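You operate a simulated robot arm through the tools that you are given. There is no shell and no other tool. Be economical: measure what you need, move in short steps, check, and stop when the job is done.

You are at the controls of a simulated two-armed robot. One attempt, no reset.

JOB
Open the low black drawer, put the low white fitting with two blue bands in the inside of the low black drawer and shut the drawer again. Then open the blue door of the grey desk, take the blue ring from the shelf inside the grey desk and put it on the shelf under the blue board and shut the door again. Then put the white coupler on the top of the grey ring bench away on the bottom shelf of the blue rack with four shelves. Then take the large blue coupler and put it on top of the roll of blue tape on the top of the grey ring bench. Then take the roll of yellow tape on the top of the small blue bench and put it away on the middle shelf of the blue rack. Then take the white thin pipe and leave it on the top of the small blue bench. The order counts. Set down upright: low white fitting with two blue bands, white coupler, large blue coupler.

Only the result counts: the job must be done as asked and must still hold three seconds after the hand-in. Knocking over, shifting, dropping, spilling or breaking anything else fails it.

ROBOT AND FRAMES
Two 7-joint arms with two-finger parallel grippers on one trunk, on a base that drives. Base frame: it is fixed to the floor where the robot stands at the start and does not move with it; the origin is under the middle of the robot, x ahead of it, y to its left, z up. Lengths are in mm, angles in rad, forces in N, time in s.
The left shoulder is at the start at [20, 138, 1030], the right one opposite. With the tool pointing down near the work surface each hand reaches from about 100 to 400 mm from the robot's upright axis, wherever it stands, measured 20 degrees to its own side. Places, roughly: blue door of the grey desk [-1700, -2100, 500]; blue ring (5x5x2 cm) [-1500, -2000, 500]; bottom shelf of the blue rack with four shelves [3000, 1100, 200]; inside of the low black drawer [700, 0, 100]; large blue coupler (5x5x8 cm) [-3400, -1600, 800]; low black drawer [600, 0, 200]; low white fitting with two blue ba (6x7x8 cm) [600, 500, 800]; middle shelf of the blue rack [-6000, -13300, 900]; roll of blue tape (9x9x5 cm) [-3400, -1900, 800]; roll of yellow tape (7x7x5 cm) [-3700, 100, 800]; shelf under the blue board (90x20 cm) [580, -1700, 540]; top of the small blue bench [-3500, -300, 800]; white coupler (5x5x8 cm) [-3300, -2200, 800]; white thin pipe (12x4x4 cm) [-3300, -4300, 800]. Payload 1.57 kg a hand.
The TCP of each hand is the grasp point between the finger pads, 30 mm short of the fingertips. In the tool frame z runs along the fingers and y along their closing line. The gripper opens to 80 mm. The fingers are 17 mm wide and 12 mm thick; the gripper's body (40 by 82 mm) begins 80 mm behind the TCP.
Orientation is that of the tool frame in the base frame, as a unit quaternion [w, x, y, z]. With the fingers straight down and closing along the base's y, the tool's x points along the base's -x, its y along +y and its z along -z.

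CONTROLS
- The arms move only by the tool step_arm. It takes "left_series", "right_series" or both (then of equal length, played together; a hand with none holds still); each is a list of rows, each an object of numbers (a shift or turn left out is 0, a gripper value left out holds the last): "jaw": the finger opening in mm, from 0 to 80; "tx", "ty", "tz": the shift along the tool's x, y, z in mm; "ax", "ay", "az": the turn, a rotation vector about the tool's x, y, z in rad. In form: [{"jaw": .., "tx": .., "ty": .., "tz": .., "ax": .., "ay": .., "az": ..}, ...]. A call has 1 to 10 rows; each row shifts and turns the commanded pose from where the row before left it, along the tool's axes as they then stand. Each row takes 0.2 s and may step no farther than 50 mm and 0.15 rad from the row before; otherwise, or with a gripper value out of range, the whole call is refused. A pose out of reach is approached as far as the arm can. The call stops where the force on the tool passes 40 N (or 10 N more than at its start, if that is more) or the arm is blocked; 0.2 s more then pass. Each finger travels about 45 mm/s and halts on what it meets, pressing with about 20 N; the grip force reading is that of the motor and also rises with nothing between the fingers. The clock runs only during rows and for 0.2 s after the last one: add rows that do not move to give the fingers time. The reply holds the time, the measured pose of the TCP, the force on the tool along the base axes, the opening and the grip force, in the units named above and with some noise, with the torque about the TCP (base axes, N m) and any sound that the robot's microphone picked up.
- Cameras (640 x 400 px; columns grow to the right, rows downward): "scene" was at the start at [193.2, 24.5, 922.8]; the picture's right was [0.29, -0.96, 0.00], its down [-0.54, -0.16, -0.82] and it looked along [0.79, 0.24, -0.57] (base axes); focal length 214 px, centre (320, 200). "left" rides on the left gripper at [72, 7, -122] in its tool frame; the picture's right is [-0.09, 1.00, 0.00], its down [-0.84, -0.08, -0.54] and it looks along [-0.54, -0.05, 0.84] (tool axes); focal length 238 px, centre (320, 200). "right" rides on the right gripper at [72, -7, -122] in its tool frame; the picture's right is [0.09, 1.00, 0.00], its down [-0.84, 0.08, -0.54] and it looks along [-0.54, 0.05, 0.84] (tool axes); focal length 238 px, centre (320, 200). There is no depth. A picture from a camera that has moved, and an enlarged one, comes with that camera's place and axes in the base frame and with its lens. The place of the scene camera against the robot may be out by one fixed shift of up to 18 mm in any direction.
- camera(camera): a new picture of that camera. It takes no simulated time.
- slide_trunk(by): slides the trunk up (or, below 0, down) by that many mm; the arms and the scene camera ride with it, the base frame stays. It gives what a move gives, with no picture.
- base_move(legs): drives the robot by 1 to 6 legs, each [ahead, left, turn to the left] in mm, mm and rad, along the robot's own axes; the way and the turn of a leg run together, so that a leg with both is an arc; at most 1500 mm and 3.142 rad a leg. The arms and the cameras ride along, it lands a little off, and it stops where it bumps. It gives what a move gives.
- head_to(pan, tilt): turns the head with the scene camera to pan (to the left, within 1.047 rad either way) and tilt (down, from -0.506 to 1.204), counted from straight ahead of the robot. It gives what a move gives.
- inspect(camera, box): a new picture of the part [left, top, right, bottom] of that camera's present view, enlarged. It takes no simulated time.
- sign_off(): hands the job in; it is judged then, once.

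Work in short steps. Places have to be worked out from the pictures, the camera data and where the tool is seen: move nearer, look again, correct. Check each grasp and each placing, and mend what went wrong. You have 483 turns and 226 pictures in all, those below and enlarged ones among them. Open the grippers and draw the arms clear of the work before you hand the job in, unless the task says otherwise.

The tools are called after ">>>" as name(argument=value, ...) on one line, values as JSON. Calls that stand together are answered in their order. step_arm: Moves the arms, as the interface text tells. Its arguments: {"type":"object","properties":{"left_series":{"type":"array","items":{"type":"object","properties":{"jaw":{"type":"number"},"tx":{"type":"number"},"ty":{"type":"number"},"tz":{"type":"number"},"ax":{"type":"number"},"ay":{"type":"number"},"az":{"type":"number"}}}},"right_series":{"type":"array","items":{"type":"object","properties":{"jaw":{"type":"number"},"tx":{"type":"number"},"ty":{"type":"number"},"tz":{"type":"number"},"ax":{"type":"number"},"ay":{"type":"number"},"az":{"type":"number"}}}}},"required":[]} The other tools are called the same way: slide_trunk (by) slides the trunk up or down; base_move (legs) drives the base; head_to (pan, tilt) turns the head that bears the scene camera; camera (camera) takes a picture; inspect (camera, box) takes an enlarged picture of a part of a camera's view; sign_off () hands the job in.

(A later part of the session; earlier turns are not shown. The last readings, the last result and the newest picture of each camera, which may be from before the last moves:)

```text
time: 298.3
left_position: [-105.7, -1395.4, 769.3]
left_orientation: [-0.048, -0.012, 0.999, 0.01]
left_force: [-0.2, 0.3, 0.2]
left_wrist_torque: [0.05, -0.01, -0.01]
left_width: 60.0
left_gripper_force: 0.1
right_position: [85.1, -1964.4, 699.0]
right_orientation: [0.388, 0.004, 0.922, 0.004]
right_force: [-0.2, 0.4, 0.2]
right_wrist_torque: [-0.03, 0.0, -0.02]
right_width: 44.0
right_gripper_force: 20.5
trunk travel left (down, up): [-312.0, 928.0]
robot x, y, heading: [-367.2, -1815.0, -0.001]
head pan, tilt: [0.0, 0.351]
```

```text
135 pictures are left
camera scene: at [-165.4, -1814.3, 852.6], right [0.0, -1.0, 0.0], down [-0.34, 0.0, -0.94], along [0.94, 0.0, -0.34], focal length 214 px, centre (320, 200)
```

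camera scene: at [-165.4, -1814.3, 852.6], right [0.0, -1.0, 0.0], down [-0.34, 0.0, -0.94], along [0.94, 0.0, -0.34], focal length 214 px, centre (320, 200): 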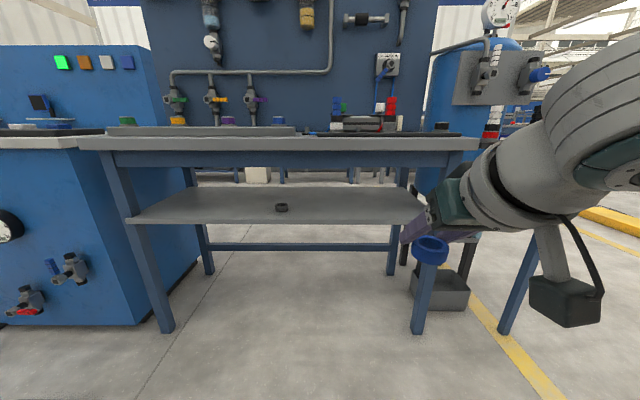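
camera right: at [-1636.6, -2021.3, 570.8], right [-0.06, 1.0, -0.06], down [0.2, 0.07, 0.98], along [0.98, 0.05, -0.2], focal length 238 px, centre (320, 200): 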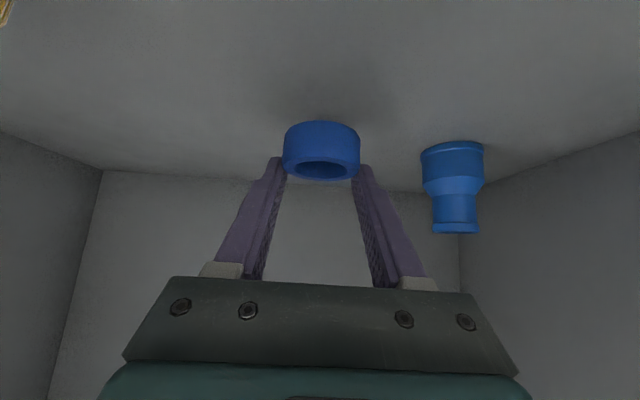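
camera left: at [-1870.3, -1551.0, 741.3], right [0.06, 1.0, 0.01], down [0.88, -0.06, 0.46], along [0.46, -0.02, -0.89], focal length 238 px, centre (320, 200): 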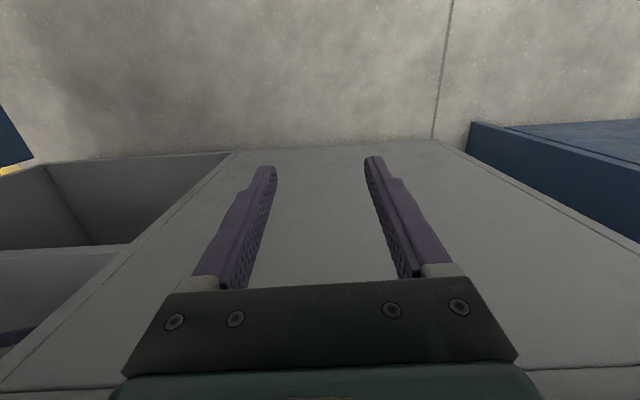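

The shelf spans roughly y -1140..-2240 with its front near x=500, z≈530; a small dark ring lies at about (616,-1660). I'll place the ring near (560,-1850). I lower the trunk and move closer.

>>> slide_trunk(by=-90)

>>> base_move(legs=[[0, 110, 0], [340, 0, 0]])

>>> head_to(pan=-0.3, tilt=0.35)

>>> camera(camera="scene")

>>> camera(camera="right")

```text
time: 299.6
left_position: [-106.2, -1394.8, 680.0]
left_orientation: [-0.048, -0.012, 0.999, 0.01]
left_force: [1.0, 0.0, 0.4]
left_wrist_torque: [-0.03, 0.01, -0.01]
left_width: 60.0
left_gripper_force: 0.0
right_position: [86.6, -1964.9, 609.1]
right_orientation: [0.388, 0.005, 0.922, 0.004]
right_force: [0.2, -0.4, 0.0]
right_wrist_torque: [-0.02, -0.01, 0.01]
right_width: 43.8
right_gripper_force: 19.9
trunk travel left (down, up): [-222.0, 1018.0]
robot x, y, heading: [-367.5, -1815.5, 0.003]
head pan, tilt: [0.0, 0.351]
```

```text
time: 302.6
left_position: [233.7, -1284.6, 679.6]
left_orientation: [-0.048, -0.01, 0.999, 0.01]
left_force: [0.3, 0.1, -0.3]
left_wrist_torque: [0.02, -0.02, 0.02]
left_width: 59.8
left_gripper_force: 0.1
right_position: [423.9, -1855.0, 609.4]
right_orientation: [0.388, 0.006, 0.922, 0.003]
right_force: [0.4, -0.5, -0.1]
right_wrist_torque: [0.03, -0.03, -0.01]
right_width: 43.9
right_gripper_force: 20.2
trunk travel left (down, up): [-222.0, 1018.0]
robot x, y, heading: [-28.6, -1705.2, -0.0]
head pan, tilt: [0.0, 0.351]
```

```text
time: 303.4
left_position: [234.1, -1285.3, 679.7]
left_orientation: [-0.048, -0.01, 0.999, 0.01]
left_force: [0.0, -0.4, 0.5]
left_wrist_torque: [0.03, -0.03, 0.01]
left_width: 60.3
left_gripper_force: 0.0
right_position: [424.7, -1855.1, 608.7]
right_orientation: [0.387, 0.005, 0.922, 0.004]
right_force: [-0.4, 0.4, -0.9]
right_wrist_torque: [-0.04, 0.0, 0.01]
right_width: 43.8
right_gripper_force: 19.8
trunk travel left (down, up): [-222.0, 1018.0]
robot x, y, heading: [-29.0, -1702.8, -0.002]
head pan, tilt: [-0.3, 0.351]
```

```text
134 pictures are left
camera scene: at [169.8, -1731.9, 762.6], right [-0.3, -0.96, 0.0], down [-0.33, 0.1, -0.94], along [0.9, -0.28, -0.34], focal length 214 px, centre (320, 200)
```

scene: 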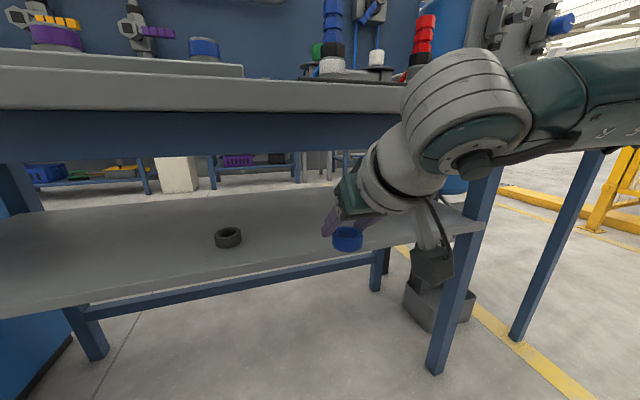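

```text
133 pictures are left
camera right: at [287.7, -1861.0, 641.3], right [-0.06, 1.0, -0.05], down [0.2, 0.07, 0.98], along [0.98, 0.04, -0.2], focal length 238 px, centre (320, 200)
```

right: 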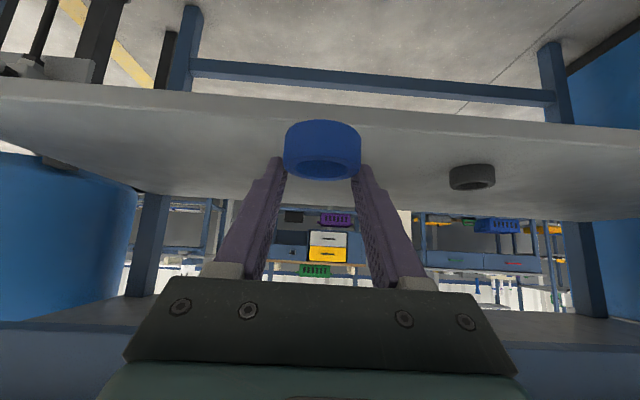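

The shelf surface is near z 543. To keep the wrist clear of the table apron I pitch the hand 10° flatter, then move in partway and look.

>>> step_arm(right_series=[{"ay": -0.0875}, {"ay": -0.0875}, {}])

>>> base_move(legs=[[75, 0, 0]])

>>> camera(camera="scene")

>>> camera(camera="right")

```text
time: 304.2
left_position: [234.6, -1285.5, 680.1]
left_orientation: [-0.048, -0.01, 0.999, 0.01]
left_force: [-0.6, 0.4, 0.4]
left_wrist_torque: [-0.04, 0.0, 0.02]
left_width: 60.0
left_gripper_force: 0.0
right_position: [424.1, -1855.7, 607.3]
right_orientation: [0.448, 0.006, 0.894, 0.003]
right_force: [-0.5, -0.4, 0.3]
right_wrist_torque: [0.0, 0.0, -0.01]
right_width: 43.7
right_gripper_force: 20.1
trunk travel left (down, up): [-222.0, 1018.0]
robot x, y, heading: [-26.7, -1707.0, -0.005]
head pan, tilt: [-0.3, 0.351]
```

```text
time: 305.2
left_position: [308.6, -1286.0, 679.6]
left_orientation: [-0.048, -0.01, 0.999, 0.01]
left_force: [0.8, 0.3, 0.2]
left_wrist_torque: [0.03, 0.04, -0.03]
left_width: 59.9
left_gripper_force: 0.0
right_position: [499.7, -1855.7, 608.7]
right_orientation: [0.446, 0.007, 0.895, 0.002]
right_force: [-0.2, 0.3, -0.5]
right_wrist_torque: [-0.02, 0.0, 0.04]
right_width: 43.7
right_gripper_force: 20.1
trunk travel left (down, up): [-222.0, 1018.0]
robot x, y, heading: [46.0, -1703.6, 0.001]
head pan, tilt: [-0.3, 0.351]
```

```text
132 pictures are left
camera scene: at [244.4, -1732.3, 762.6], right [-0.3, -0.95, 0.0], down [-0.33, 0.1, -0.94], along [0.9, -0.28, -0.34], focal length 214 px, centre (320, 200)
```

scene: 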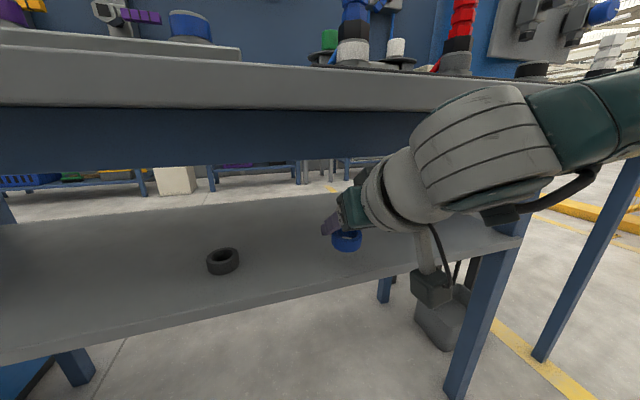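

```text
131 pictures are left
camera right: at [358.9, -1861.4, 623.1], right [-0.05, 1.0, -0.06], down [0.07, 0.07, 1.0], along [1.0, 0.04, -0.07], focal length 238 px, centre (320, 200)
```

right: 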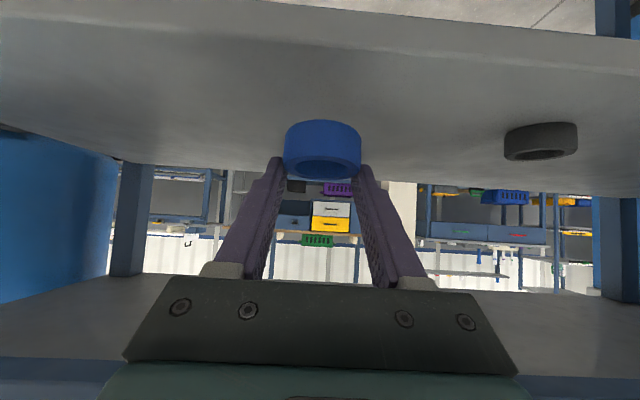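

Clear so far. I move 40 mm deeper, then lower toward the shelf in small steps.

>>> step_arm(right_series=[{"tz": 16, "tx": -12}, {"tz": 16, "tx": -12}, {"tz": 6, "tx": 8}, {"tz": 6, "tx": 8}, {"tz": 3, "tx": 4}, {}])

>>> camera(camera="scene")

>>> camera(camera="right")

```text
time: 306.6
left_position: [310.3, -1284.9, 679.9]
left_orientation: [-0.048, -0.01, 0.999, 0.01]
left_force: [-0.3, -0.5, -0.1]
left_wrist_torque: [0.02, 0.0, 0.03]
left_width: 60.0
left_gripper_force: 0.1
right_position: [538.5, -1855.4, 583.0]
right_orientation: [0.446, 0.007, 0.895, 0.002]
right_force: [0.2, -0.8, -0.5]
right_wrist_torque: [0.0, -0.01, 0.02]
right_width: 43.8
right_gripper_force: 20.0
trunk travel left (down, up): [-222.0, 1018.0]
robot x, y, heading: [50.0, -1705.8, -0.003]
head pan, tilt: [-0.3, 0.351]
```

```text
130 pictures are left
camera scene: at [244.4, -1732.3, 762.6], right [-0.3, -0.95, 0.0], down [-0.33, 0.1, -0.94], along [0.9, -0.28, -0.34], focal length 214 px, centre (320, 200)
```

scene: 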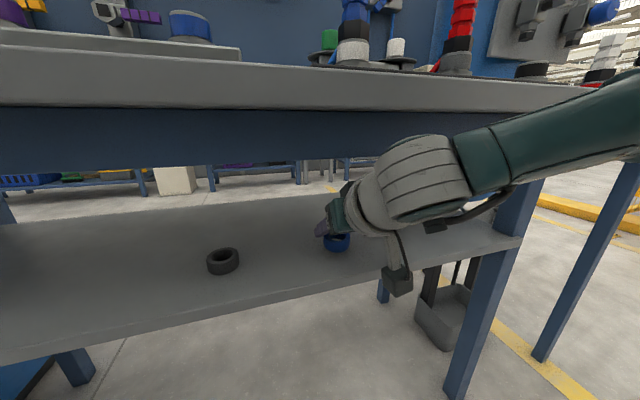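

```text
129 pictures are left
camera right: at [398.5, -1861.5, 597.4], right [-0.05, 1.0, -0.06], down [0.07, 0.07, 1.0], along [1.0, 0.04, -0.07], focal length 238 px, centre (320, 200)
```

right: 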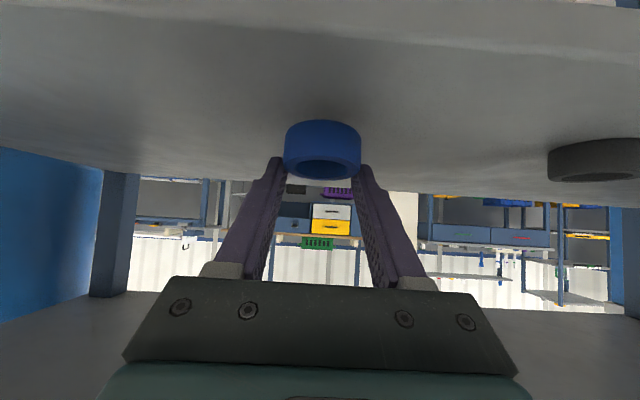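

I lower further in 3 mm steps watching for contact.

>>> step_arm(right_series=[{"tz": 1.8, "tx": 2.4}, {"tz": 1.8, "tx": 2.4}, {"tz": 1.8, "tx": 2.4}, {"tz": 1.8, "tx": 2.4}, {}])

```text
time: 307.8
left_position: [309.3, -1285.6, 680.3]
left_orientation: [-0.048, -0.01, 0.999, 0.01]
left_force: [-0.7, -0.3, -0.3]
left_wrist_torque: [0.03, -0.02, 0.03]
left_width: 60.0
left_gripper_force: 0.0
right_position: [539.5, -1856.5, 572.7]
right_orientation: [0.448, 0.006, 0.894, 0.004]
right_force: [-4.1, 1.9, 15.1]
right_wrist_torque: [-0.01, 0.45, -0.05]
right_width: 43.8
right_gripper_force: 20.0
trunk travel left (down, up): [-222.0, 1018.0]
robot x, y, heading: [47.3, -1702.0, -0.002]
head pan, tilt: [-0.3, 0.351]
```

Contact with the shelf (15 N). I open the fingers slowly.

>>> step_arm(right_series=[{"jaw": 48}, {}, {"jaw": 58}, {}, {"jaw": 70}, {}])

>>> camera(camera="right")

```text
time: 309.2
left_position: [309.8, -1285.6, 680.1]
left_orientation: [-0.049, -0.01, 0.999, 0.009]
left_force: [0.2, -0.4, 0.0]
left_wrist_torque: [0.01, -0.03, -0.02]
left_width: 60.1
left_gripper_force: 0.1
right_position: [538.7, -1855.3, 571.5]
right_orientation: [0.446, 0.007, 0.895, 0.002]
right_force: [0.2, -0.1, -0.7]
right_wrist_torque: [0.02, 0.0, 0.01]
right_width: 70.2
right_gripper_force: 0.0
trunk travel left (down, up): [-222.0, 1018.0]
robot x, y, heading: [45.9, -1699.6, 0.003]
head pan, tilt: [-0.3, 0.351]
```

```text
128 pictures are left
camera right: at [398.8, -1861.7, 585.9], right [-0.05, 1.0, -0.06], down [0.07, 0.07, 1.0], along [1.0, 0.04, -0.07], focal length 238 px, centre (320, 200)
```

right: 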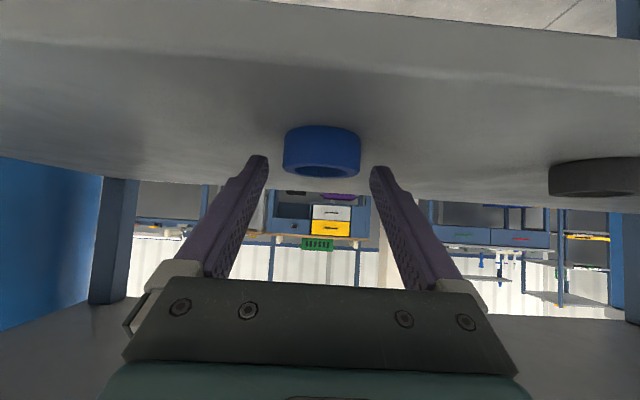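

The ring lies flat on the shelf. I lift slightly and back straight out, then verify.

>>> step_arm(right_series=[{"tz": -6, "tx": -2}, {"tz": -16, "tx": 12}, {"tz": -16, "tx": 12}, {}])

>>> base_move(legs=[[-300, 0, 0]])

>>> camera(camera="scene")

```text
time: 309.9
left_position: [310.0, -1284.8, 680.8]
left_orientation: [-0.048, -0.011, 0.999, 0.01]
left_force: [-1.0, -0.6, -0.2]
left_wrist_torque: [0.0, 0.02, -0.01]
left_width: 60.0
left_gripper_force: 0.1
right_position: [509.5, -1860.1, 565.1]
right_orientation: [0.443, 0.012, 0.896, -0.004]
right_force: [-6.0, 3.9, 27.9]
right_wrist_torque: [-0.91, -0.35, -0.46]
right_width: 66.6
right_gripper_force: 0.0
right hand out of reach, approached as far as the arm can: row 3
trunk travel left (down, up): [-222.0, 1018.0]
robot x, y, heading: [46.3, -1704.0, -0.001]
head pan, tilt: [-0.3, 0.351]
stopped in row 3 (right hand): the force on the tool passed its limit at 84 N (the readings are from after the stop); the commanded pose is now the measured one
```

```text
time: 312.0
left_position: [8.9, -1284.6, 680.5]
left_orientation: [-0.048, -0.007, 0.999, 0.01]
left_force: [-0.1, 0.2, 0.2]
left_wrist_torque: [0.04, 0.02, -0.02]
left_width: 60.1
left_gripper_force: 0.0
right_position: [204.1, -1864.3, 561.9]
right_orientation: [0.44, 0.016, 0.898, -0.004]
right_force: [0.4, 0.0, -0.2]
right_wrist_torque: [0.01, 0.03, 0.03]
right_width: 70.0
right_gripper_force: 0.1
trunk travel left (down, up): [-222.0, 1018.0]
robot x, y, heading: [-258.4, -1703.5, -0.007]
head pan, tilt: [-0.3, 0.351]
```

```text
127 pictures are left
camera scene: at [-59.1, -1731.9, 762.6], right [-0.3, -0.95, 0.0], down [-0.33, 0.1, -0.94], along [0.9, -0.28, -0.34], focal length 214 px, centre (320, 200)
```

scene: 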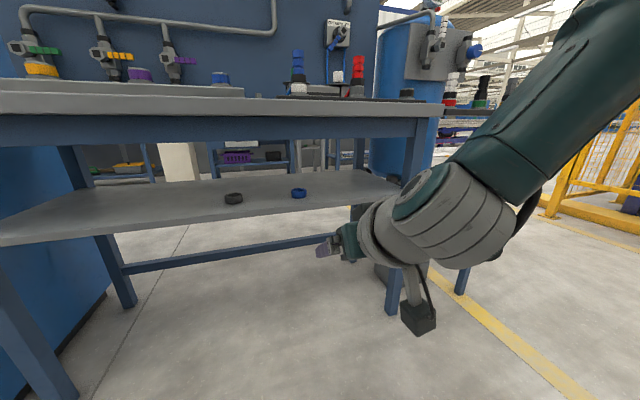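

The ring lies on the shelf beside the dark one. I check it closely.

>>> inspect(camera="scene", box=[180, 120, 440, 280])

```text
2.46 times, centred on (310, 200) of scene
camera zoom: at [-59.1, -1731.9, 762.6], right [-0.3, -0.95, 0.0], down [-0.33, 0.1, -0.94], along [0.9, -0.28, -0.34], focal length 528 px, centre (345, 200)
```

zoom: 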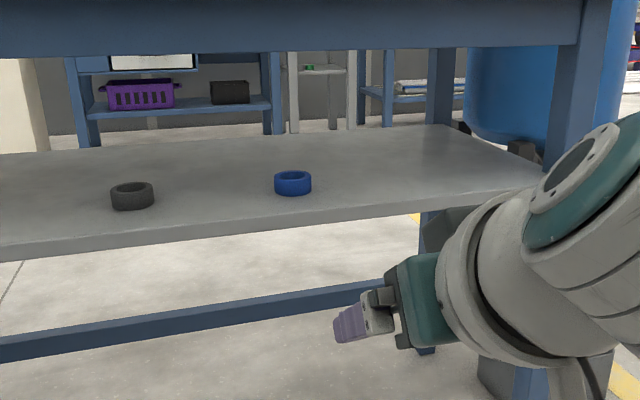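

Ring placed well. Next I return to shut the door. First I retract the right hand to a downward pose near the robot.

>>> step_arm(right_series=[{"tz": -40, "tx": 10}, {"tz": -30, "tx": 10}, {"ay": 0.13}, {"ay": 0.13}, {"ay": 0.13}, {"ay": 0.13}, {"ay": 0.13}, {"ay": 0.13}, {"ay": 0.13}, {}])

>>> step_arm(right_series=[{"tx": 35, "ty": -30}, {"tx": 35, "ty": -30}, {"tx": 35, "ty": -30}, {"ty": -40}, {}])

>>> base_move(legs=[[-150, 0, 0], [0, -1410, 0], [-1300, 0, 0]])

```text
time: 312.7
left_position: [8.0, -1285.9, 680.0]
left_orientation: [-0.047, -0.008, 0.999, 0.01]
left_force: [-0.3, -0.5, 0.0]
left_wrist_torque: [0.01, 0.0, 0.02]
left_width: 60.1
left_gripper_force: 0.1
right_position: [88.1, -1853.2, 534.1]
right_orientation: [0.323, 0.007, 0.946, -0.006]
right_force: [0.8, -0.1, 0.0]
right_wrist_torque: [0.02, 0.0, 0.01]
right_width: 70.1
right_gripper_force: 0.1
right hand out of reach, approached as far as the arm can: row 1, 2
trunk travel left (down, up): [-222.0, 1018.0]
robot x, y, heading: [-257.4, -1702.2, -0.006]
head pan, tilt: [-0.3, 0.351]
stopped in row 3 (right hand): the arm was blocked; the commanded pose is now the measured one
```

```text
time: 313.9
left_position: [7.3, -1283.3, 680.2]
left_orientation: [-0.048, -0.007, 0.999, 0.012]
left_force: [-0.2, -0.3, 1.0]
left_wrist_torque: [0.0, 0.02, 0.04]
left_width: 60.1
left_gripper_force: 0.0
right_position: [78.1, -1903.8, 543.1]
right_orientation: [0.321, 0.008, 0.947, -0.008]
right_force: [-0.3, 0.2, -0.3]
right_wrist_torque: [-0.01, -0.01, 0.01]
right_width: 69.9
right_gripper_force: 0.0
right hand out of reach, approached as far as the arm can: row 1, 2, 3, 4
trunk travel left (down, up): [-222.0, 1018.0]
robot x, y, heading: [-255.6, -1700.9, -0.006]
head pan, tilt: [-0.3, 0.351]
```

```text
time: 328.1
left_position: [-1479.0, -2656.9, 680.1]
left_orientation: [-0.048, -0.002, 0.999, 0.009]
left_force: [0.1, 0.1, -0.1]
left_wrist_torque: [0.0, 0.03, -0.02]
left_width: 59.9
left_gripper_force: 0.1
right_position: [-1414.4, -3276.3, 543.4]
right_orientation: [0.32, 0.013, 0.947, -0.01]
right_force: [0.6, -0.1, 0.6]
right_wrist_torque: [0.0, -0.04, 0.02]
right_width: 70.0
right_gripper_force: 0.1
trunk travel left (down, up): [-222.0, 1018.0]
robot x, y, heading: [-1746.3, -3069.7, -0.02]
head pan, tilt: [-0.3, 0.351]
```

The right arm needs untwisting; I unpitch it now in the open.

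>>> step_arm(right_series=[{"ay": 0.13}, {"ay": 0.13}, {"ay": 0.13}, {"ay": 0.13}, {"ay": 0.13}, {}])

>>> step_arm(right_series=[{"tx": 30, "tz": -10}, {"tx": 30, "tz": -10}, {"tz": -30}, {}])

```text
time: 329.5
left_position: [-1480.0, -2657.1, 678.8]
left_orientation: [-0.047, -0.001, 0.999, 0.01]
left_force: [0.2, 0.6, -0.5]
left_wrist_torque: [0.01, -0.02, -0.03]
left_width: 60.0
left_gripper_force: 0.1
right_position: [-1431.3, -3277.6, 526.3]
right_orientation: [-0.023, 0.02, 1.0, -0.005]
right_force: [0.2, -0.2, -0.6]
right_wrist_torque: [-0.03, 0.02, -0.06]
right_width: 69.8
right_gripper_force: 0.0
trunk travel left (down, up): [-222.0, 1018.0]
robot x, y, heading: [-1747.4, -3068.5, -0.015]
head pan, tilt: [-0.3, 0.351]
```

```text
time: 330.5
left_position: [-1478.6, -2655.9, 679.2]
left_orientation: [-0.048, -0.003, 0.999, 0.01]
left_force: [-1.6, -0.3, -1.1]
left_wrist_torque: [0.01, 0.0, -0.02]
left_width: 59.9
left_gripper_force: 0.1
right_position: [-1476.2, -3274.3, 593.1]
right_orientation: [0.001, 0.017, 1.0, -0.005]
right_force: [0.2, 0.2, -0.7]
right_wrist_torque: [0.01, 0.03, 0.01]
right_width: 70.2
right_gripper_force: 0.1
trunk travel left (down, up): [-222.0, 1018.0]
robot x, y, heading: [-1748.3, -3068.6, -0.015]
head pan, tilt: [-0.3, 0.351]
```

The right arm is compact again. I back west 720, close and lower the left hand to door height, and look at the door.

>>> base_move(legs=[[-720, 0, 0.015]])

>>> slide_trunk(by=-130)

>>> step_arm(left_series=[{"jaw": 0}, {}, {}, {}, {}])

>>> head_to(pan=0.6, tilt=0.4)

>>> camera(camera="scene")

```text
time: 334.4
left_position: [-2202.3, -2644.1, 679.4]
left_orientation: [-0.048, -0.011, 0.999, 0.01]
left_force: [0.1, 0.2, 0.5]
left_wrist_torque: [0.0, -0.01, 0.02]
left_width: 60.1
left_gripper_force: 0.1
right_position: [-2187.8, -3263.0, 590.9]
right_orientation: [-0.001, 0.006, 1.0, -0.005]
right_force: [0.1, -0.2, -0.3]
right_wrist_torque: [-0.01, -0.02, 0.05]
right_width: 70.0
right_gripper_force: 0.0
trunk travel left (down, up): [-222.0, 1018.0]
robot x, y, heading: [-2465.3, -3065.7, -0.001]
head pan, tilt: [-0.3, 0.351]
```

```text
time: 336.0
left_position: [-2202.3, -2645.6, 550.7]
left_orientation: [-0.048, -0.011, 0.999, 0.01]
left_force: [1.1, 0.6, -0.2]
left_wrist_torque: [0.04, 0.03, 0.02]
left_width: 59.9
left_gripper_force: 0.1
right_position: [-2188.7, -3262.9, 462.4]
right_orientation: [0.001, 0.006, 1.0, -0.005]
right_force: [-0.6, -0.6, 0.3]
right_wrist_torque: [0.01, -0.02, 0.01]
right_width: 69.9
right_gripper_force: 0.0
trunk travel left (down, up): [-92.0, 1148.0]
robot x, y, heading: [-2463.4, -3061.3, 0.002]
head pan, tilt: [-0.3, 0.351]
```

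```text
time: 337.2
left_position: [-2203.9, -2645.0, 550.6]
left_orientation: [-0.048, -0.012, 0.999, 0.01]
left_force: [-0.4, -0.3, 0.2]
left_wrist_torque: [-0.02, -0.01, 0.03]
left_width: 0.0
left_gripper_force: 19.8
right_position: [-2187.6, -3263.5, 462.2]
right_orientation: [0.002, 0.006, 1.0, -0.005]
right_force: [0.0, 0.2, -0.2]
right_wrist_torque: [0.0, 0.06, 0.01]
right_width: 69.9
right_gripper_force: 0.0
trunk travel left (down, up): [-92.0, 1148.0]
robot x, y, heading: [-2463.7, -3067.4, 0.001]
head pan, tilt: [-0.3, 0.351]
```

```text
time: 338.4
left_position: [-2202.9, -2645.3, 551.0]
left_orientation: [-0.048, -0.012, 0.999, 0.01]
left_force: [0.1, 0.1, -0.2]
left_wrist_torque: [-0.02, -0.02, 0.01]
left_width: 0.0
left_gripper_force: 19.9
right_position: [-2188.9, -3262.2, 462.5]
right_orientation: [0.001, 0.006, 1.0, -0.005]
right_force: [-0.3, -1.0, 0.6]
right_wrist_torque: [0.02, -0.01, -0.02]
right_width: 69.9
right_gripper_force: 0.0
trunk travel left (down, up): [-92.0, 1148.0]
robot x, y, heading: [-2464.7, -3062.3, 0.0]
head pan, tilt: [0.6, 0.4]
```

```text
125 pictures are left
camera scene: at [-2278.7, -3011.9, 628.1], right [0.57, -0.82, 0.0], down [-0.32, -0.22, -0.92], along [0.76, 0.52, -0.39], focal length 214 px, centre (320, 200)
```

scene: 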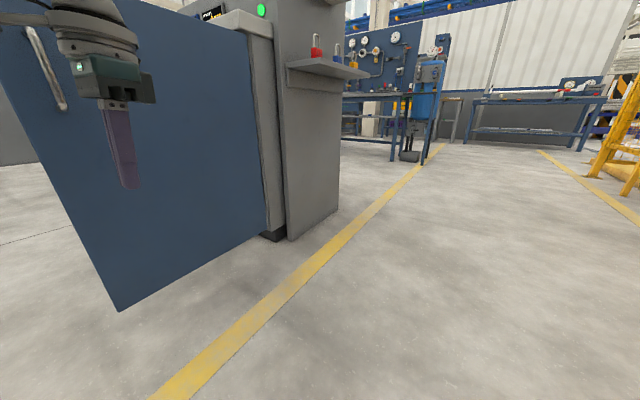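

The door stands as I left it. I push it shut with the left hand along an arc about its hinge; first up to about 60°.

>>> base_move(legs=[[108, 0, 0], [0, 240, 0], [15, 120, 0]])

>>> camera(camera="scene")

```text
time: 341.8
left_position: [-2081.1, -2283.8, 549.5]
left_orientation: [-0.048, -0.011, 0.999, 0.01]
left_force: [0.0, 0.0, 0.4]
left_wrist_torque: [0.02, 0.01, 0.01]
left_width: 0.0
left_gripper_force: 20.2
right_position: [-2068.0, -2901.9, 462.4]
right_orientation: [0.0, 0.007, 1.0, -0.006]
right_force: [0.2, -0.1, 0.7]
right_wrist_torque: [-0.01, 0.02, 0.01]
right_width: 70.0
right_gripper_force: 0.2
trunk travel left (down, up): [-92.0, 1148.0]
robot x, y, heading: [-2343.8, -2697.9, 0.001]
head pan, tilt: [0.6, 0.4]
```

```text
124 pictures are left
camera scene: at [-2157.7, -2650.4, 628.0], right [0.57, -0.82, 0.0], down [-0.32, -0.22, -0.92], along [0.76, 0.52, -0.39], focal length 214 px, centre (320, 200)
```

scene: 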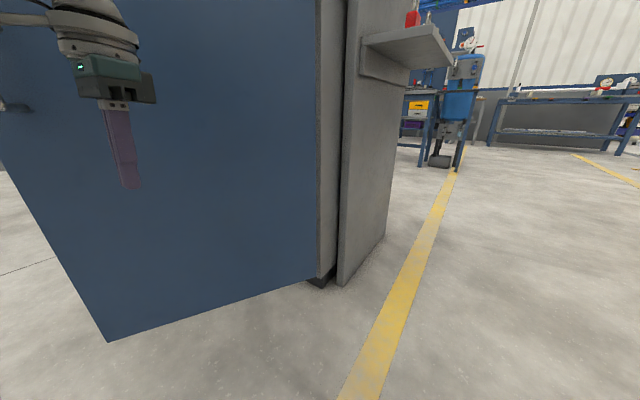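

The door is being pushed. I continue along the arc.

>>> base_move(legs=[[8, 100, 0], [50, 85, 0], [65, 72, 0]])

>>> camera(camera="scene")

```text
time: 344.4
left_position: [-1958.4, -2029.8, 550.6]
left_orientation: [-0.048, -0.011, 0.999, 0.01]
left_force: [0.2, 0.1, 0.5]
left_wrist_torque: [-0.04, -0.01, -0.01]
left_width: 0.2
left_gripper_force: 20.2
right_position: [-1944.9, -2647.3, 461.5]
right_orientation: [0.001, 0.006, 1.0, -0.005]
right_force: [-0.1, -0.5, -0.5]
right_wrist_torque: [0.01, 0.02, -0.01]
right_width: 70.0
right_gripper_force: 0.0
trunk travel left (down, up): [-92.0, 1148.0]
robot x, y, heading: [-2216.5, -2446.2, -0.003]
head pan, tilt: [0.6, 0.4]
```

```text
123 pictures are left
camera scene: at [-2034.8, -2396.1, 628.0], right [0.56, -0.83, 0.0], down [-0.32, -0.22, -0.92], along [0.76, 0.52, -0.39], focal length 214 px, centre (320, 200)
```

scene: 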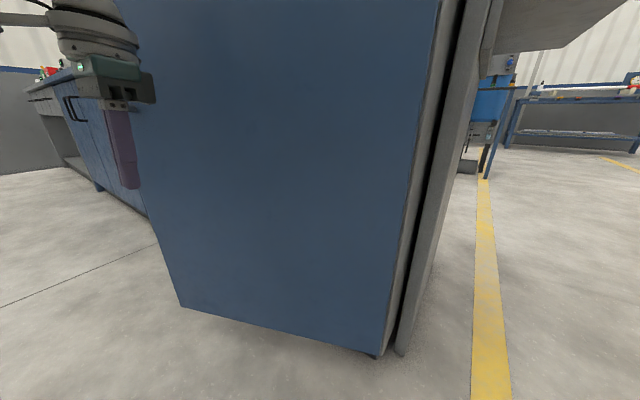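

The door has swung ahead to about 80°. I keep following to close it fully.

>>> base_move(legs=[[110, 70, 0], [55, 15, 0]])

>>> camera(camera="scene")

```text
time: 346.3
left_position: [-1797.6, -1944.6, 548.7]
left_orientation: [-0.05, -0.012, 0.999, 0.01]
left_force: [0.2, -0.2, 1.1]
left_wrist_torque: [-0.01, 0.02, 0.0]
left_width: 0.0
left_gripper_force: 20.2
right_position: [-1782.2, -2561.9, 461.8]
right_orientation: [0.0, 0.005, 1.0, -0.006]
right_force: [-0.1, 0.0, 0.4]
right_wrist_torque: [0.0, -0.03, 0.03]
right_width: 69.8
right_gripper_force: 0.0
trunk travel left (down, up): [-92.0, 1148.0]
robot x, y, heading: [-2055.3, -2364.0, 0.005]
head pan, tilt: [0.6, 0.4]
```

```text
122 pictures are left
camera scene: at [-1872.4, -2311.0, 627.7], right [0.57, -0.82, 0.0], down [-0.32, -0.22, -0.92], along [0.76, 0.52, -0.39], focal length 214 px, centre (320, 200)
```

scene: 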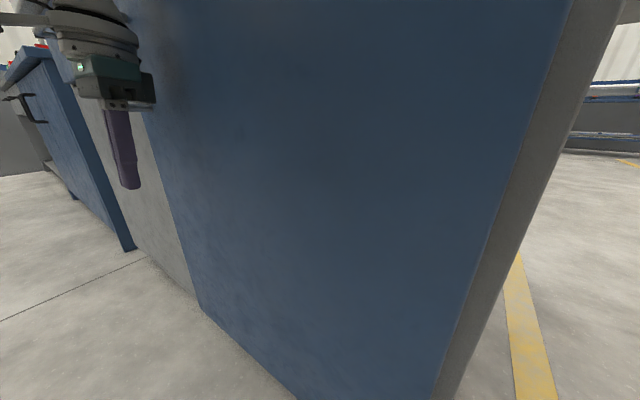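

The door is nearly shut; I push gently a bit more.

>>> base_move(legs=[[35, 0, 0]])

>>> step_arm(left_series=[{"tx": -5}, {"tx": -5}, {"tx": -5}, {}])

>>> camera(camera="scene")

```text
time: 347.2
left_position: [-1774.1, -1942.5, 548.7]
left_orientation: [-0.052, -0.015, 0.999, 0.009]
left_force: [0.0, 0.0, 0.3]
left_wrist_torque: [-0.02, -0.02, 0.03]
left_width: 0.0
left_gripper_force: 19.9
right_position: [-1755.1, -2560.6, 460.5]
right_orientation: [-0.003, 0.003, 1.0, -0.006]
right_force: [-0.7, -1.1, -0.5]
right_wrist_torque: [0.0, 0.02, 0.01]
right_width: 70.3
right_gripper_force: 0.0
trunk travel left (down, up): [-92.0, 1148.0]
robot x, y, heading: [-2020.8, -2362.7, 0.012]
head pan, tilt: [0.6, 0.4]
stopped in leg 1: the robot was blocked; the commanded pose is now the measured one
```

```text
time: 348.2
left_position: [-1772.7, -1943.1, 547.0]
left_orientation: [-0.049, -0.016, 0.999, 0.011]
left_force: [0.7, -0.7, -0.2]
left_wrist_torque: [0.01, 0.03, 0.02]
left_width: 0.3
left_gripper_force: 20.0
right_position: [-1770.3, -2563.0, 458.6]
right_orientation: [-0.007, 0.004, 1.0, -0.006]
right_force: [0.0, 0.3, 0.7]
right_wrist_torque: [-0.02, 0.0, 0.01]
right_width: 70.1
right_gripper_force: 0.1
trunk travel left (down, up): [-92.0, 1148.0]
robot x, y, heading: [-2025.6, -2361.6, 0.007]
head pan, tilt: [0.6, 0.4]
```

```text
121 pictures are left
camera scene: at [-1860.8, -2311.7, 625.6], right [0.57, -0.82, -0.01], down [-0.33, -0.22, -0.92], along [0.75, 0.53, -0.4], focal length 214 px, centre (320, 200)
```

scene: 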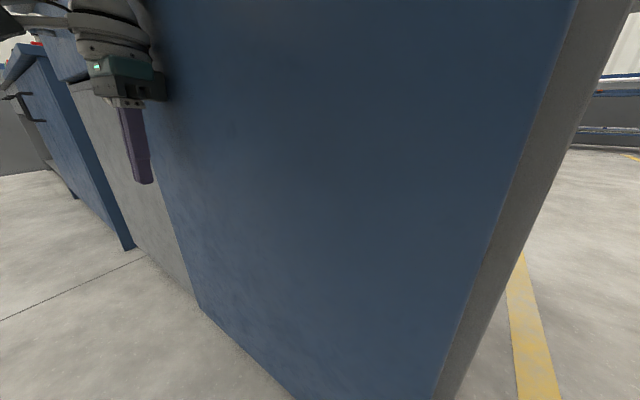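

It's blocked against the closed door. I back off and check that the door is fully shut.

>>> base_move(legs=[[-450, 0, 0]])

>>> slide_trunk(by=300)

>>> head_to(pan=0.35, tilt=0.5)

>>> camera(camera="scene")

```text
time: 350.9
left_position: [-2194.3, -1945.0, 549.1]
left_orientation: [-0.048, -0.012, 0.999, 0.01]
left_force: [1.5, 0.5, -0.2]
left_wrist_torque: [-0.02, -0.03, 0.02]
left_width: 0.0
left_gripper_force: 20.0
right_position: [-2191.9, -2563.1, 462.5]
right_orientation: [0.001, 0.006, 1.0, -0.006]
right_force: [0.7, 0.8, 0.6]
right_wrist_torque: [-0.01, 0.0, 0.0]
right_width: 70.0
right_gripper_force: 0.0
trunk travel left (down, up): [-92.0, 1148.0]
robot x, y, heading: [-2468.6, -2363.1, 0.003]
head pan, tilt: [0.6, 0.4]
```

```text
time: 353.9
left_position: [-2194.5, -1943.7, 848.8]
left_orientation: [-0.048, -0.012, 0.999, 0.009]
left_force: [-1.0, -0.2, 0.4]
left_wrist_torque: [-0.02, 0.01, 0.01]
left_width: 0.2
left_gripper_force: 19.9
right_position: [-2192.1, -2563.9, 762.4]
right_orientation: [0.002, 0.006, 1.0, -0.005]
right_force: [1.0, -0.5, 0.3]
right_wrist_torque: [-0.02, 0.03, -0.02]
right_width: 70.5
right_gripper_force: 0.1
trunk travel left (down, up): [-392.0, 848.0]
robot x, y, heading: [-2464.7, -2363.6, 0.002]
head pan, tilt: [0.6, 0.4]
```

```text
time: 354.7
left_position: [-2195.1, -1943.4, 850.0]
left_orientation: [-0.049, -0.013, 0.999, 0.01]
left_force: [-0.4, 0.7, -0.4]
left_wrist_torque: [-0.01, 0.0, -0.03]
left_width: 0.0
left_gripper_force: 20.3
right_position: [-2193.6, -2564.2, 762.4]
right_orientation: [0.002, 0.005, 1.0, -0.006]
right_force: [-0.6, -0.6, 0.6]
right_wrist_torque: [0.01, -0.01, -0.02]
right_width: 69.9
right_gripper_force: 0.1
trunk travel left (down, up): [-392.0, 848.0]
robot x, y, heading: [-2466.0, -2364.7, 0.001]
head pan, tilt: [0.351, 0.499]
```

```text
120 pictures are left
camera scene: at [-2274.9, -2333.4, 919.0], right [0.35, -0.94, 0.0], down [-0.45, -0.17, -0.88], along [0.82, 0.3, -0.48], focal length 214 px, centre (320, 200)
```

scene: 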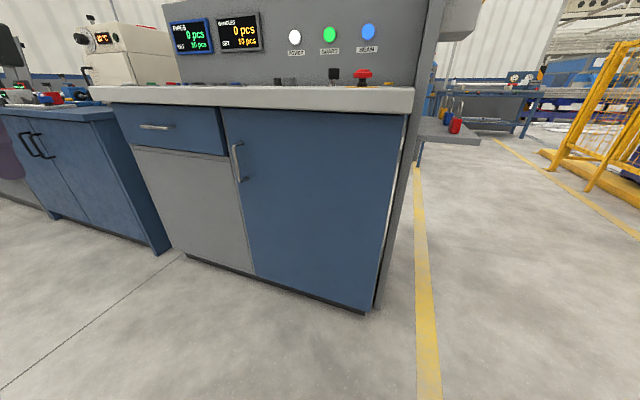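

I zoom in on the door edges to verify it is flush.

>>> inspect(camera="scene", box=[130, 90, 430, 320])

```text
1.74 times, centred on (280, 205) of scene
camera zoom: at [-2274.9, -2333.4, 919.0], right [0.35, -0.94, 0.0], down [-0.45, -0.17, -0.88], along [0.82, 0.3, -0.48], focal length 373 px, centre (390, 191)
```

zoom: 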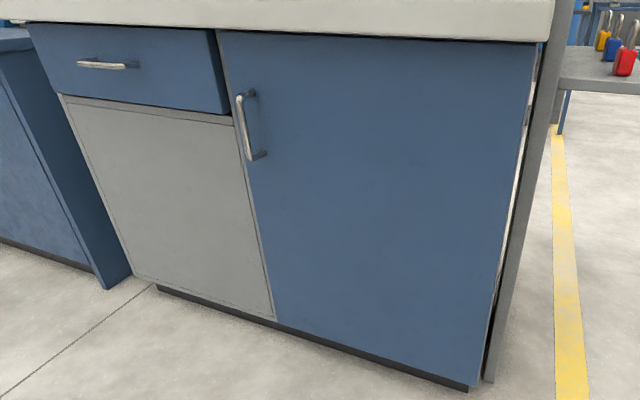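

It looks shut, but to be sure I'll press it once more near the handle side with the fingertips leading.

>>> step_arm(left_series=[{"ay": -0.125, "tx": -30}, {"ay": -0.125, "tx": -30}, {"ay": -0.125, "tx": -30}, {"ay": -0.125, "tx": -30}, {"ay": -0.125, "tx": -20}, {}])

>>> slide_trunk(by=-250)

>>> base_move(legs=[[230, 35, 0]])

```text
time: 356.1
left_position: [-2059.4, -1941.5, 868.2]
left_orientation: [0.262, -0.008, 0.965, 0.013]
left_force: [0.7, -0.9, 0.5]
left_wrist_torque: [0.02, -0.01, -0.04]
left_width: 0.4
left_gripper_force: 20.0
right_position: [-2193.4, -2563.7, 762.5]
right_orientation: [0.002, 0.006, 1.0, -0.004]
right_force: [0.5, 0.2, 1.0]
right_wrist_torque: [-0.04, 0.02, 0.0]
right_width: 69.9
right_gripper_force: 0.0
trunk travel left (down, up): [-392.0, 848.0]
robot x, y, heading: [-2465.1, -2361.4, 0.006]
head pan, tilt: [0.351, 0.499]
```

```text
time: 358.7
left_position: [-2059.2, -1942.3, 617.5]
left_orientation: [0.262, -0.009, 0.965, 0.014]
left_force: [0.0, -0.4, 0.1]
left_wrist_torque: [0.01, -0.02, 0.0]
left_width: 0.0
left_gripper_force: 20.6
right_position: [-2192.1, -2563.5, 513.4]
right_orientation: [0.002, 0.006, 1.0, -0.005]
right_force: [-0.3, 0.4, -0.5]
right_wrist_torque: [0.0, -0.01, 0.01]
right_width: 69.9
right_gripper_force: 0.1
trunk travel left (down, up): [-142.0, 1098.0]
robot x, y, heading: [-2469.5, -2361.9, 0.003]
head pan, tilt: [0.351, 0.499]
```

```text
time: 360.4
left_position: [-1825.9, -1906.5, 616.2]
left_orientation: [0.26, -0.009, 0.965, 0.013]
left_force: [-0.5, 0.3, -0.3]
left_wrist_torque: [0.03, 0.01, 0.03]
left_width: 0.0
left_gripper_force: 20.6
right_position: [-1960.0, -2528.3, 512.2]
right_orientation: [0.001, 0.006, 1.0, -0.006]
right_force: [0.6, 0.3, -0.3]
right_wrist_torque: [0.02, 0.01, 0.0]
right_width: 69.7
right_gripper_force: 0.1
trunk travel left (down, up): [-142.0, 1098.0]
robot x, y, heading: [-2236.0, -2328.0, -0.001]
head pan, tilt: [0.351, 0.499]
```

I advance slowly with the arm until the fingertips press the door.

>>> step_arm(left_series=[{"tz": 5, "tx": -8.7}, {"tz": 5, "tx": -8.7}, {"tz": 5, "tx": -8.7}, {"tz": 5, "tx": -8.7}, {"tz": 5, "tx": -8.7}, {"tz": 5, "tx": -8.7}, {"tz": 5, "tx": -8.7}, {"tz": 5, "tx": -8.7}, {"tz": 5, "tx": -8.7}, {"tz": 5, "tx": -8.7}])

```text
time: 362.7
left_position: [-1741.0, -1902.6, 613.1]
left_orientation: [0.25, -0.013, 0.968, 0.012]
left_force: [-31.7, -5.5, 11.5]
left_wrist_torque: [-0.39, 0.46, -0.13]
left_width: 0.0
left_gripper_force: 20.4
right_position: [-1970.7, -2528.4, 510.7]
right_orientation: [-0.002, 0.003, 1.0, -0.004]
right_force: [-0.3, 0.7, 0.1]
right_wrist_torque: [0.02, 0.03, 0.01]
right_width: 70.0
right_gripper_force: 0.0
trunk travel left (down, up): [-142.0, 1098.0]
robot x, y, heading: [-2238.5, -2329.5, 0.004]
head pan, tilt: [0.351, 0.499]
stopped in row 10 (left hand): the force on the tool passed its limit at 56 N (the readings are from after the stop); the commanded pose is now the measured one
```

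Pressed with 56 N against a hard stop: the door is shut. Next the white coupler: I back off, raise the trunk and turn to face the ring bench.

>>> base_move(legs=[[-200, 0, 0]])

>>> slide_trunk(by=400)

>>> base_move(legs=[[0, 0, 1.57], [0, 0, 1.57]])

>>> head_to(pan=0.0, tilt=0.5)

>>> camera(camera="scene")

```text
time: 364.3
left_position: [-1924.6, -1904.4, 618.4]
left_orientation: [0.258, -0.008, 0.966, 0.013]
left_force: [0.6, -0.5, 0.6]
left_wrist_torque: [0.02, -0.02, -0.02]
left_width: 0.1
left_gripper_force: 20.2
right_position: [-2158.7, -2528.3, 512.3]
right_orientation: [0.002, 0.007, 1.0, -0.005]
right_force: [-0.4, 0.2, 0.3]
right_wrist_torque: [0.0, -0.03, 0.0]
right_width: 69.8
right_gripper_force: 0.1
trunk travel left (down, up): [-142.0, 1098.0]
robot x, y, heading: [-2434.2, -2328.3, 0.001]
head pan, tilt: [0.351, 0.499]
```

```text
time: 368.1
left_position: [-1925.6, -1904.6, 1018.8]
left_orientation: [0.258, -0.009, 0.966, 0.013]
left_force: [0.3, 0.3, 0.0]
left_wrist_torque: [0.0, 0.02, 0.01]
left_width: 0.0
left_gripper_force: 19.9
right_position: [-2159.7, -2529.3, 911.7]
right_orientation: [0.002, 0.008, 1.0, -0.005]
right_force: [-0.6, 0.0, 0.0]
right_wrist_torque: [-0.02, 0.01, 0.0]
right_width: 69.9
right_gripper_force: 0.1
trunk travel left (down, up): [-542.0, 698.0]
robot x, y, heading: [-2434.6, -2326.5, 0.003]
head pan, tilt: [0.351, 0.499]
```

```text
time: 376.1
left_position: [-2948.8, -2748.9, 1017.6]
left_orientation: [0.012, 0.966, 0.003, -0.258]
left_force: [-1.2, 0.2, 0.6]
left_wrist_torque: [0.02, -0.02, 0.0]
left_width: 0.0
left_gripper_force: 19.9
right_position: [-2707.6, -2125.8, 911.8]
right_orientation: [-0.005, 1.0, -0.013, -0.002]
right_force: [0.1, -0.2, 0.5]
right_wrist_torque: [0.0, -0.01, 0.03]
right_width: 70.0
right_gripper_force: 0.0
trunk travel left (down, up): [-542.0, 698.0]
robot x, y, heading: [-2434.8, -2329.6, 3.129]
head pan, tilt: [0.351, 0.499]
```

```text
time: 377.0
left_position: [-2948.7, -2749.2, 1017.3]
left_orientation: [0.012, 0.966, 0.003, -0.258]
left_force: [0.8, 0.1, 0.0]
left_wrist_torque: [0.0, 0.0, 0.01]
left_width: 0.2
left_gripper_force: 20.1
right_position: [-2707.9, -2126.0, 912.6]
right_orientation: [-0.005, 1.0, -0.013, -0.002]
right_force: [0.3, 0.2, 0.8]
right_wrist_torque: [-0.01, 0.02, -0.02]
right_width: 70.2
right_gripper_force: 0.0
trunk travel left (down, up): [-542.0, 698.0]
robot x, y, heading: [-2434.4, -2330.2, 3.128]
head pan, tilt: [0.0, 0.499]
```

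```text
118 pictures are left
camera scene: at [-2616.7, -2328.0, 1068.9], right [0.01, 1.0, 0.0], down [0.48, -0.01, -0.88], along [-0.88, 0.01, -0.48], focal length 214 px, centre (320, 200)
```

scene: 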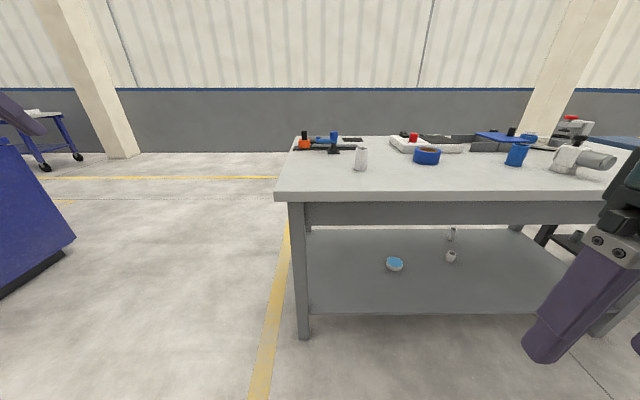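

The coupler is at about (-3312, -2187). I bring the left hand inward, pitch it to about 50°, and open it.

>>> step_arm(left_series=[{"ty": -45, "jaw": 78}, {"ty": -45}, {"ty": -45}, {"ty": -45}, {"ty": -40}, {"ay": -0.12}, {"ay": -0.12}, {"ay": -0.12}, {}])

>>> base_move(legs=[[0, -330, 0.012]])

>>> slide_trunk(by=-140)

>>> camera(camera="left")

>>> camera(camera="scene")

```text
time: 379.0
left_position: [-2950.4, -2527.8, 1012.8]
left_orientation: [0.012, 0.904, 0.0, -0.427]
left_force: [-0.6, 0.3, 0.7]
left_wrist_torque: [0.0, -0.03, -0.01]
left_width: 77.8
left_gripper_force: 0.0
right_position: [-2707.4, -2126.3, 912.6]
right_orientation: [-0.006, 1.0, -0.013, -0.001]
right_force: [0.4, 0.3, 0.1]
right_wrist_torque: [-0.03, -0.01, 0.02]
right_width: 70.0
right_gripper_force: 0.0
trunk travel left (down, up): [-542.0, 698.0]
robot x, y, heading: [-2433.4, -2331.1, 3.13]
head pan, tilt: [0.0, 0.499]
```

```text
time: 381.1
left_position: [-2946.5, -2208.5, 1012.2]
left_orientation: [0.016, 0.904, 0.008, -0.426]
left_force: [-0.6, -0.3, 0.1]
left_wrist_torque: [0.02, -0.01, 0.01]
left_width: 77.9
left_gripper_force: 0.0
right_position: [-2710.1, -1802.1, 912.2]
right_orientation: [-0.006, 1.0, -0.006, -0.001]
right_force: [-0.2, 0.4, 0.1]
right_wrist_torque: [-0.04, 0.01, 0.02]
right_width: 69.8
right_gripper_force: 0.1
trunk travel left (down, up): [-542.0, 698.0]
robot x, y, heading: [-2433.7, -1998.0, -3.142]
head pan, tilt: [0.0, 0.499]
```

```text
time: 382.8
left_position: [-2945.9, -2208.0, 872.4]
left_orientation: [0.015, 0.904, 0.008, -0.426]
left_force: [0.2, -0.2, 0.0]
left_wrist_torque: [-0.01, 0.02, 0.02]
left_width: 78.1
left_gripper_force: 0.0
right_position: [-2709.1, -1802.3, 772.0]
right_orientation: [-0.006, 1.0, -0.006, -0.001]
right_force: [0.4, -0.8, 0.3]
right_wrist_torque: [-0.01, 0.04, -0.02]
right_width: 69.5
right_gripper_force: 0.1
trunk travel left (down, up): [-402.0, 838.0]
robot x, y, heading: [-2428.1, -2003.1, -3.134]
head pan, tilt: [0.0, 0.499]
```

```text
117 pictures are left
camera left: at [-2806.7, -2210.7, 894.4], right [-0.03, -1.0, 0.09], down [-0.12, 0.1, 0.99], along [-0.99, 0.02, -0.12], focal length 238 px, centre (320, 200)
```

left: 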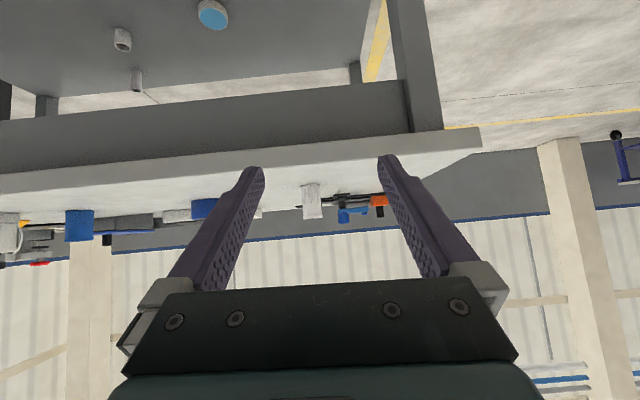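

```text
116 pictures are left
camera scene: at [-2615.3, -2002.6, 929.0], right [0.0, 1.0, 0.0], down [0.48, 0.0, -0.88], along [-0.88, 0.0, -0.48], focal length 214 px, centre (320, 200)
```

scene: 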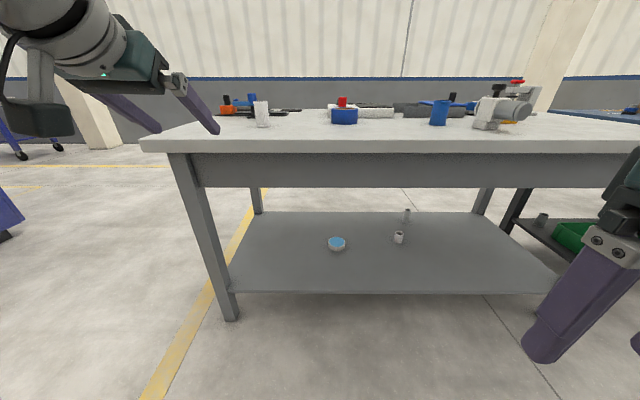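

The coupler stands at (-3312, -2183), bench surface ≈797. I lift the right hand for clearance, shift, and drive up to short of it.

>>> step_arm(left_series=[{"ty": -12}, {"ty": -12, "tz": 10, "tx": 12}, {"tz": 7, "tx": 8}, {}], right_series=[{"tz": -40}, {"tz": -40}, {"tz": -40}, {}])

>>> base_move(legs=[[280, 0, -0.007]])

>>> camera(camera="left")

```text
time: 384.0
left_position: [-2946.0, -2185.8, 846.7]
left_orientation: [0.016, 0.905, 0.008, -0.426]
left_force: [0.8, 0.5, -0.4]
left_wrist_torque: [-0.01, 0.02, 0.0]
left_width: 78.2
left_gripper_force: 0.1
right_position: [-2690.2, -1792.2, 863.0]
right_orientation: [-0.037, 0.998, -0.007, 0.057]
right_force: [-0.3, 0.7, 0.1]
right_wrist_torque: [0.01, -0.02, 0.0]
right_width: 70.1
right_gripper_force: 0.1
trunk travel left (down, up): [-402.0, 838.0]
robot x, y, heading: [-2433.8, -2000.8, -3.14]
head pan, tilt: [0.0, 0.499]
stopped in row 4 (right hand): the arm was blocked; the commanded pose is now the measured one
```

```text
time: 386.0
left_position: [-3231.6, -2178.3, 845.2]
left_orientation: [0.012, 0.905, 0.001, -0.426]
left_force: [-0.1, 0.4, -0.2]
left_wrist_torque: [-0.03, 0.0, -0.02]
left_width: 78.1
left_gripper_force: 0.1
right_position: [-2971.4, -1788.7, 862.7]
right_orientation: [-0.037, 0.998, -0.011, 0.057]
right_force: [0.4, -0.2, 0.0]
right_wrist_torque: [0.03, 0.0, 0.02]
right_width: 70.1
right_gripper_force: 0.0
trunk travel left (down, up): [-402.0, 838.0]
robot x, y, heading: [-2717.5, -2000.6, 3.133]
head pan, tilt: [0.0, 0.499]
```

```text
115 pictures are left
camera left: at [-3092.2, -2182.7, 866.8], right [-0.04, -0.99, 0.09], down [-0.11, 0.1, 0.99], along [-0.99, 0.03, -0.12], focal length 238 px, centre (320, 200)
```

left: 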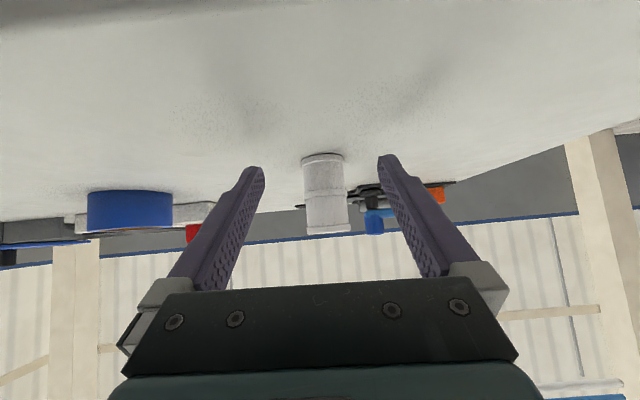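

The coupler is centred between the fingers at x≈-3320. I advance 86 mm horizontally and close on it.

>>> step_arm(left_series=[{"ty": 4}, {"tz": 33, "tx": -27}, {"tz": 33, "tx": -27}, {}, {"jaw": 30}, {}, {}, {}, {}])

>>> camera(camera="left")

```text
time: 388.0
left_position: [-3317.6, -2180.9, 846.4]
left_orientation: [0.013, 0.904, 0.002, -0.428]
left_force: [0.0, 0.7, 3.3]
left_wrist_torque: [0.09, -0.05, -0.01]
left_width: 40.4
left_gripper_force: 20.4
right_position: [-2971.0, -1788.9, 863.3]
right_orientation: [-0.037, 0.998, -0.011, 0.058]
right_force: [0.0, 0.1, 0.2]
right_wrist_torque: [0.02, 0.01, -0.03]
right_width: 70.0
right_gripper_force: 0.0
trunk travel left (down, up): [-402.0, 838.0]
robot x, y, heading: [-2718.1, -2000.1, 3.13]
head pan, tilt: [0.0, 0.499]
```

```text
114 pictures are left
camera left: at [-3178.0, -2185.4, 867.6], right [-0.04, -0.99, 0.09], down [-0.11, 0.1, 0.99], along [-0.99, 0.03, -0.12], focal length 238 px, centre (320, 200)
```

left: 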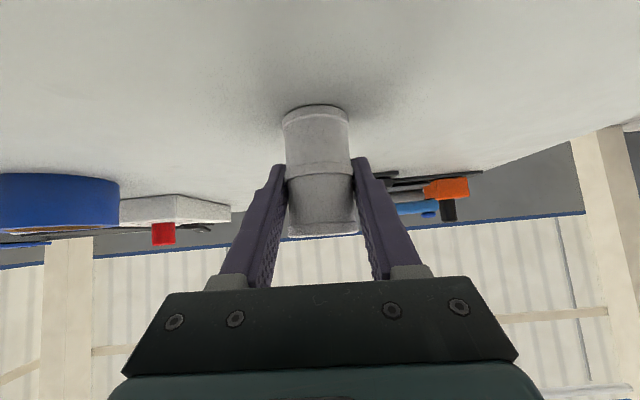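

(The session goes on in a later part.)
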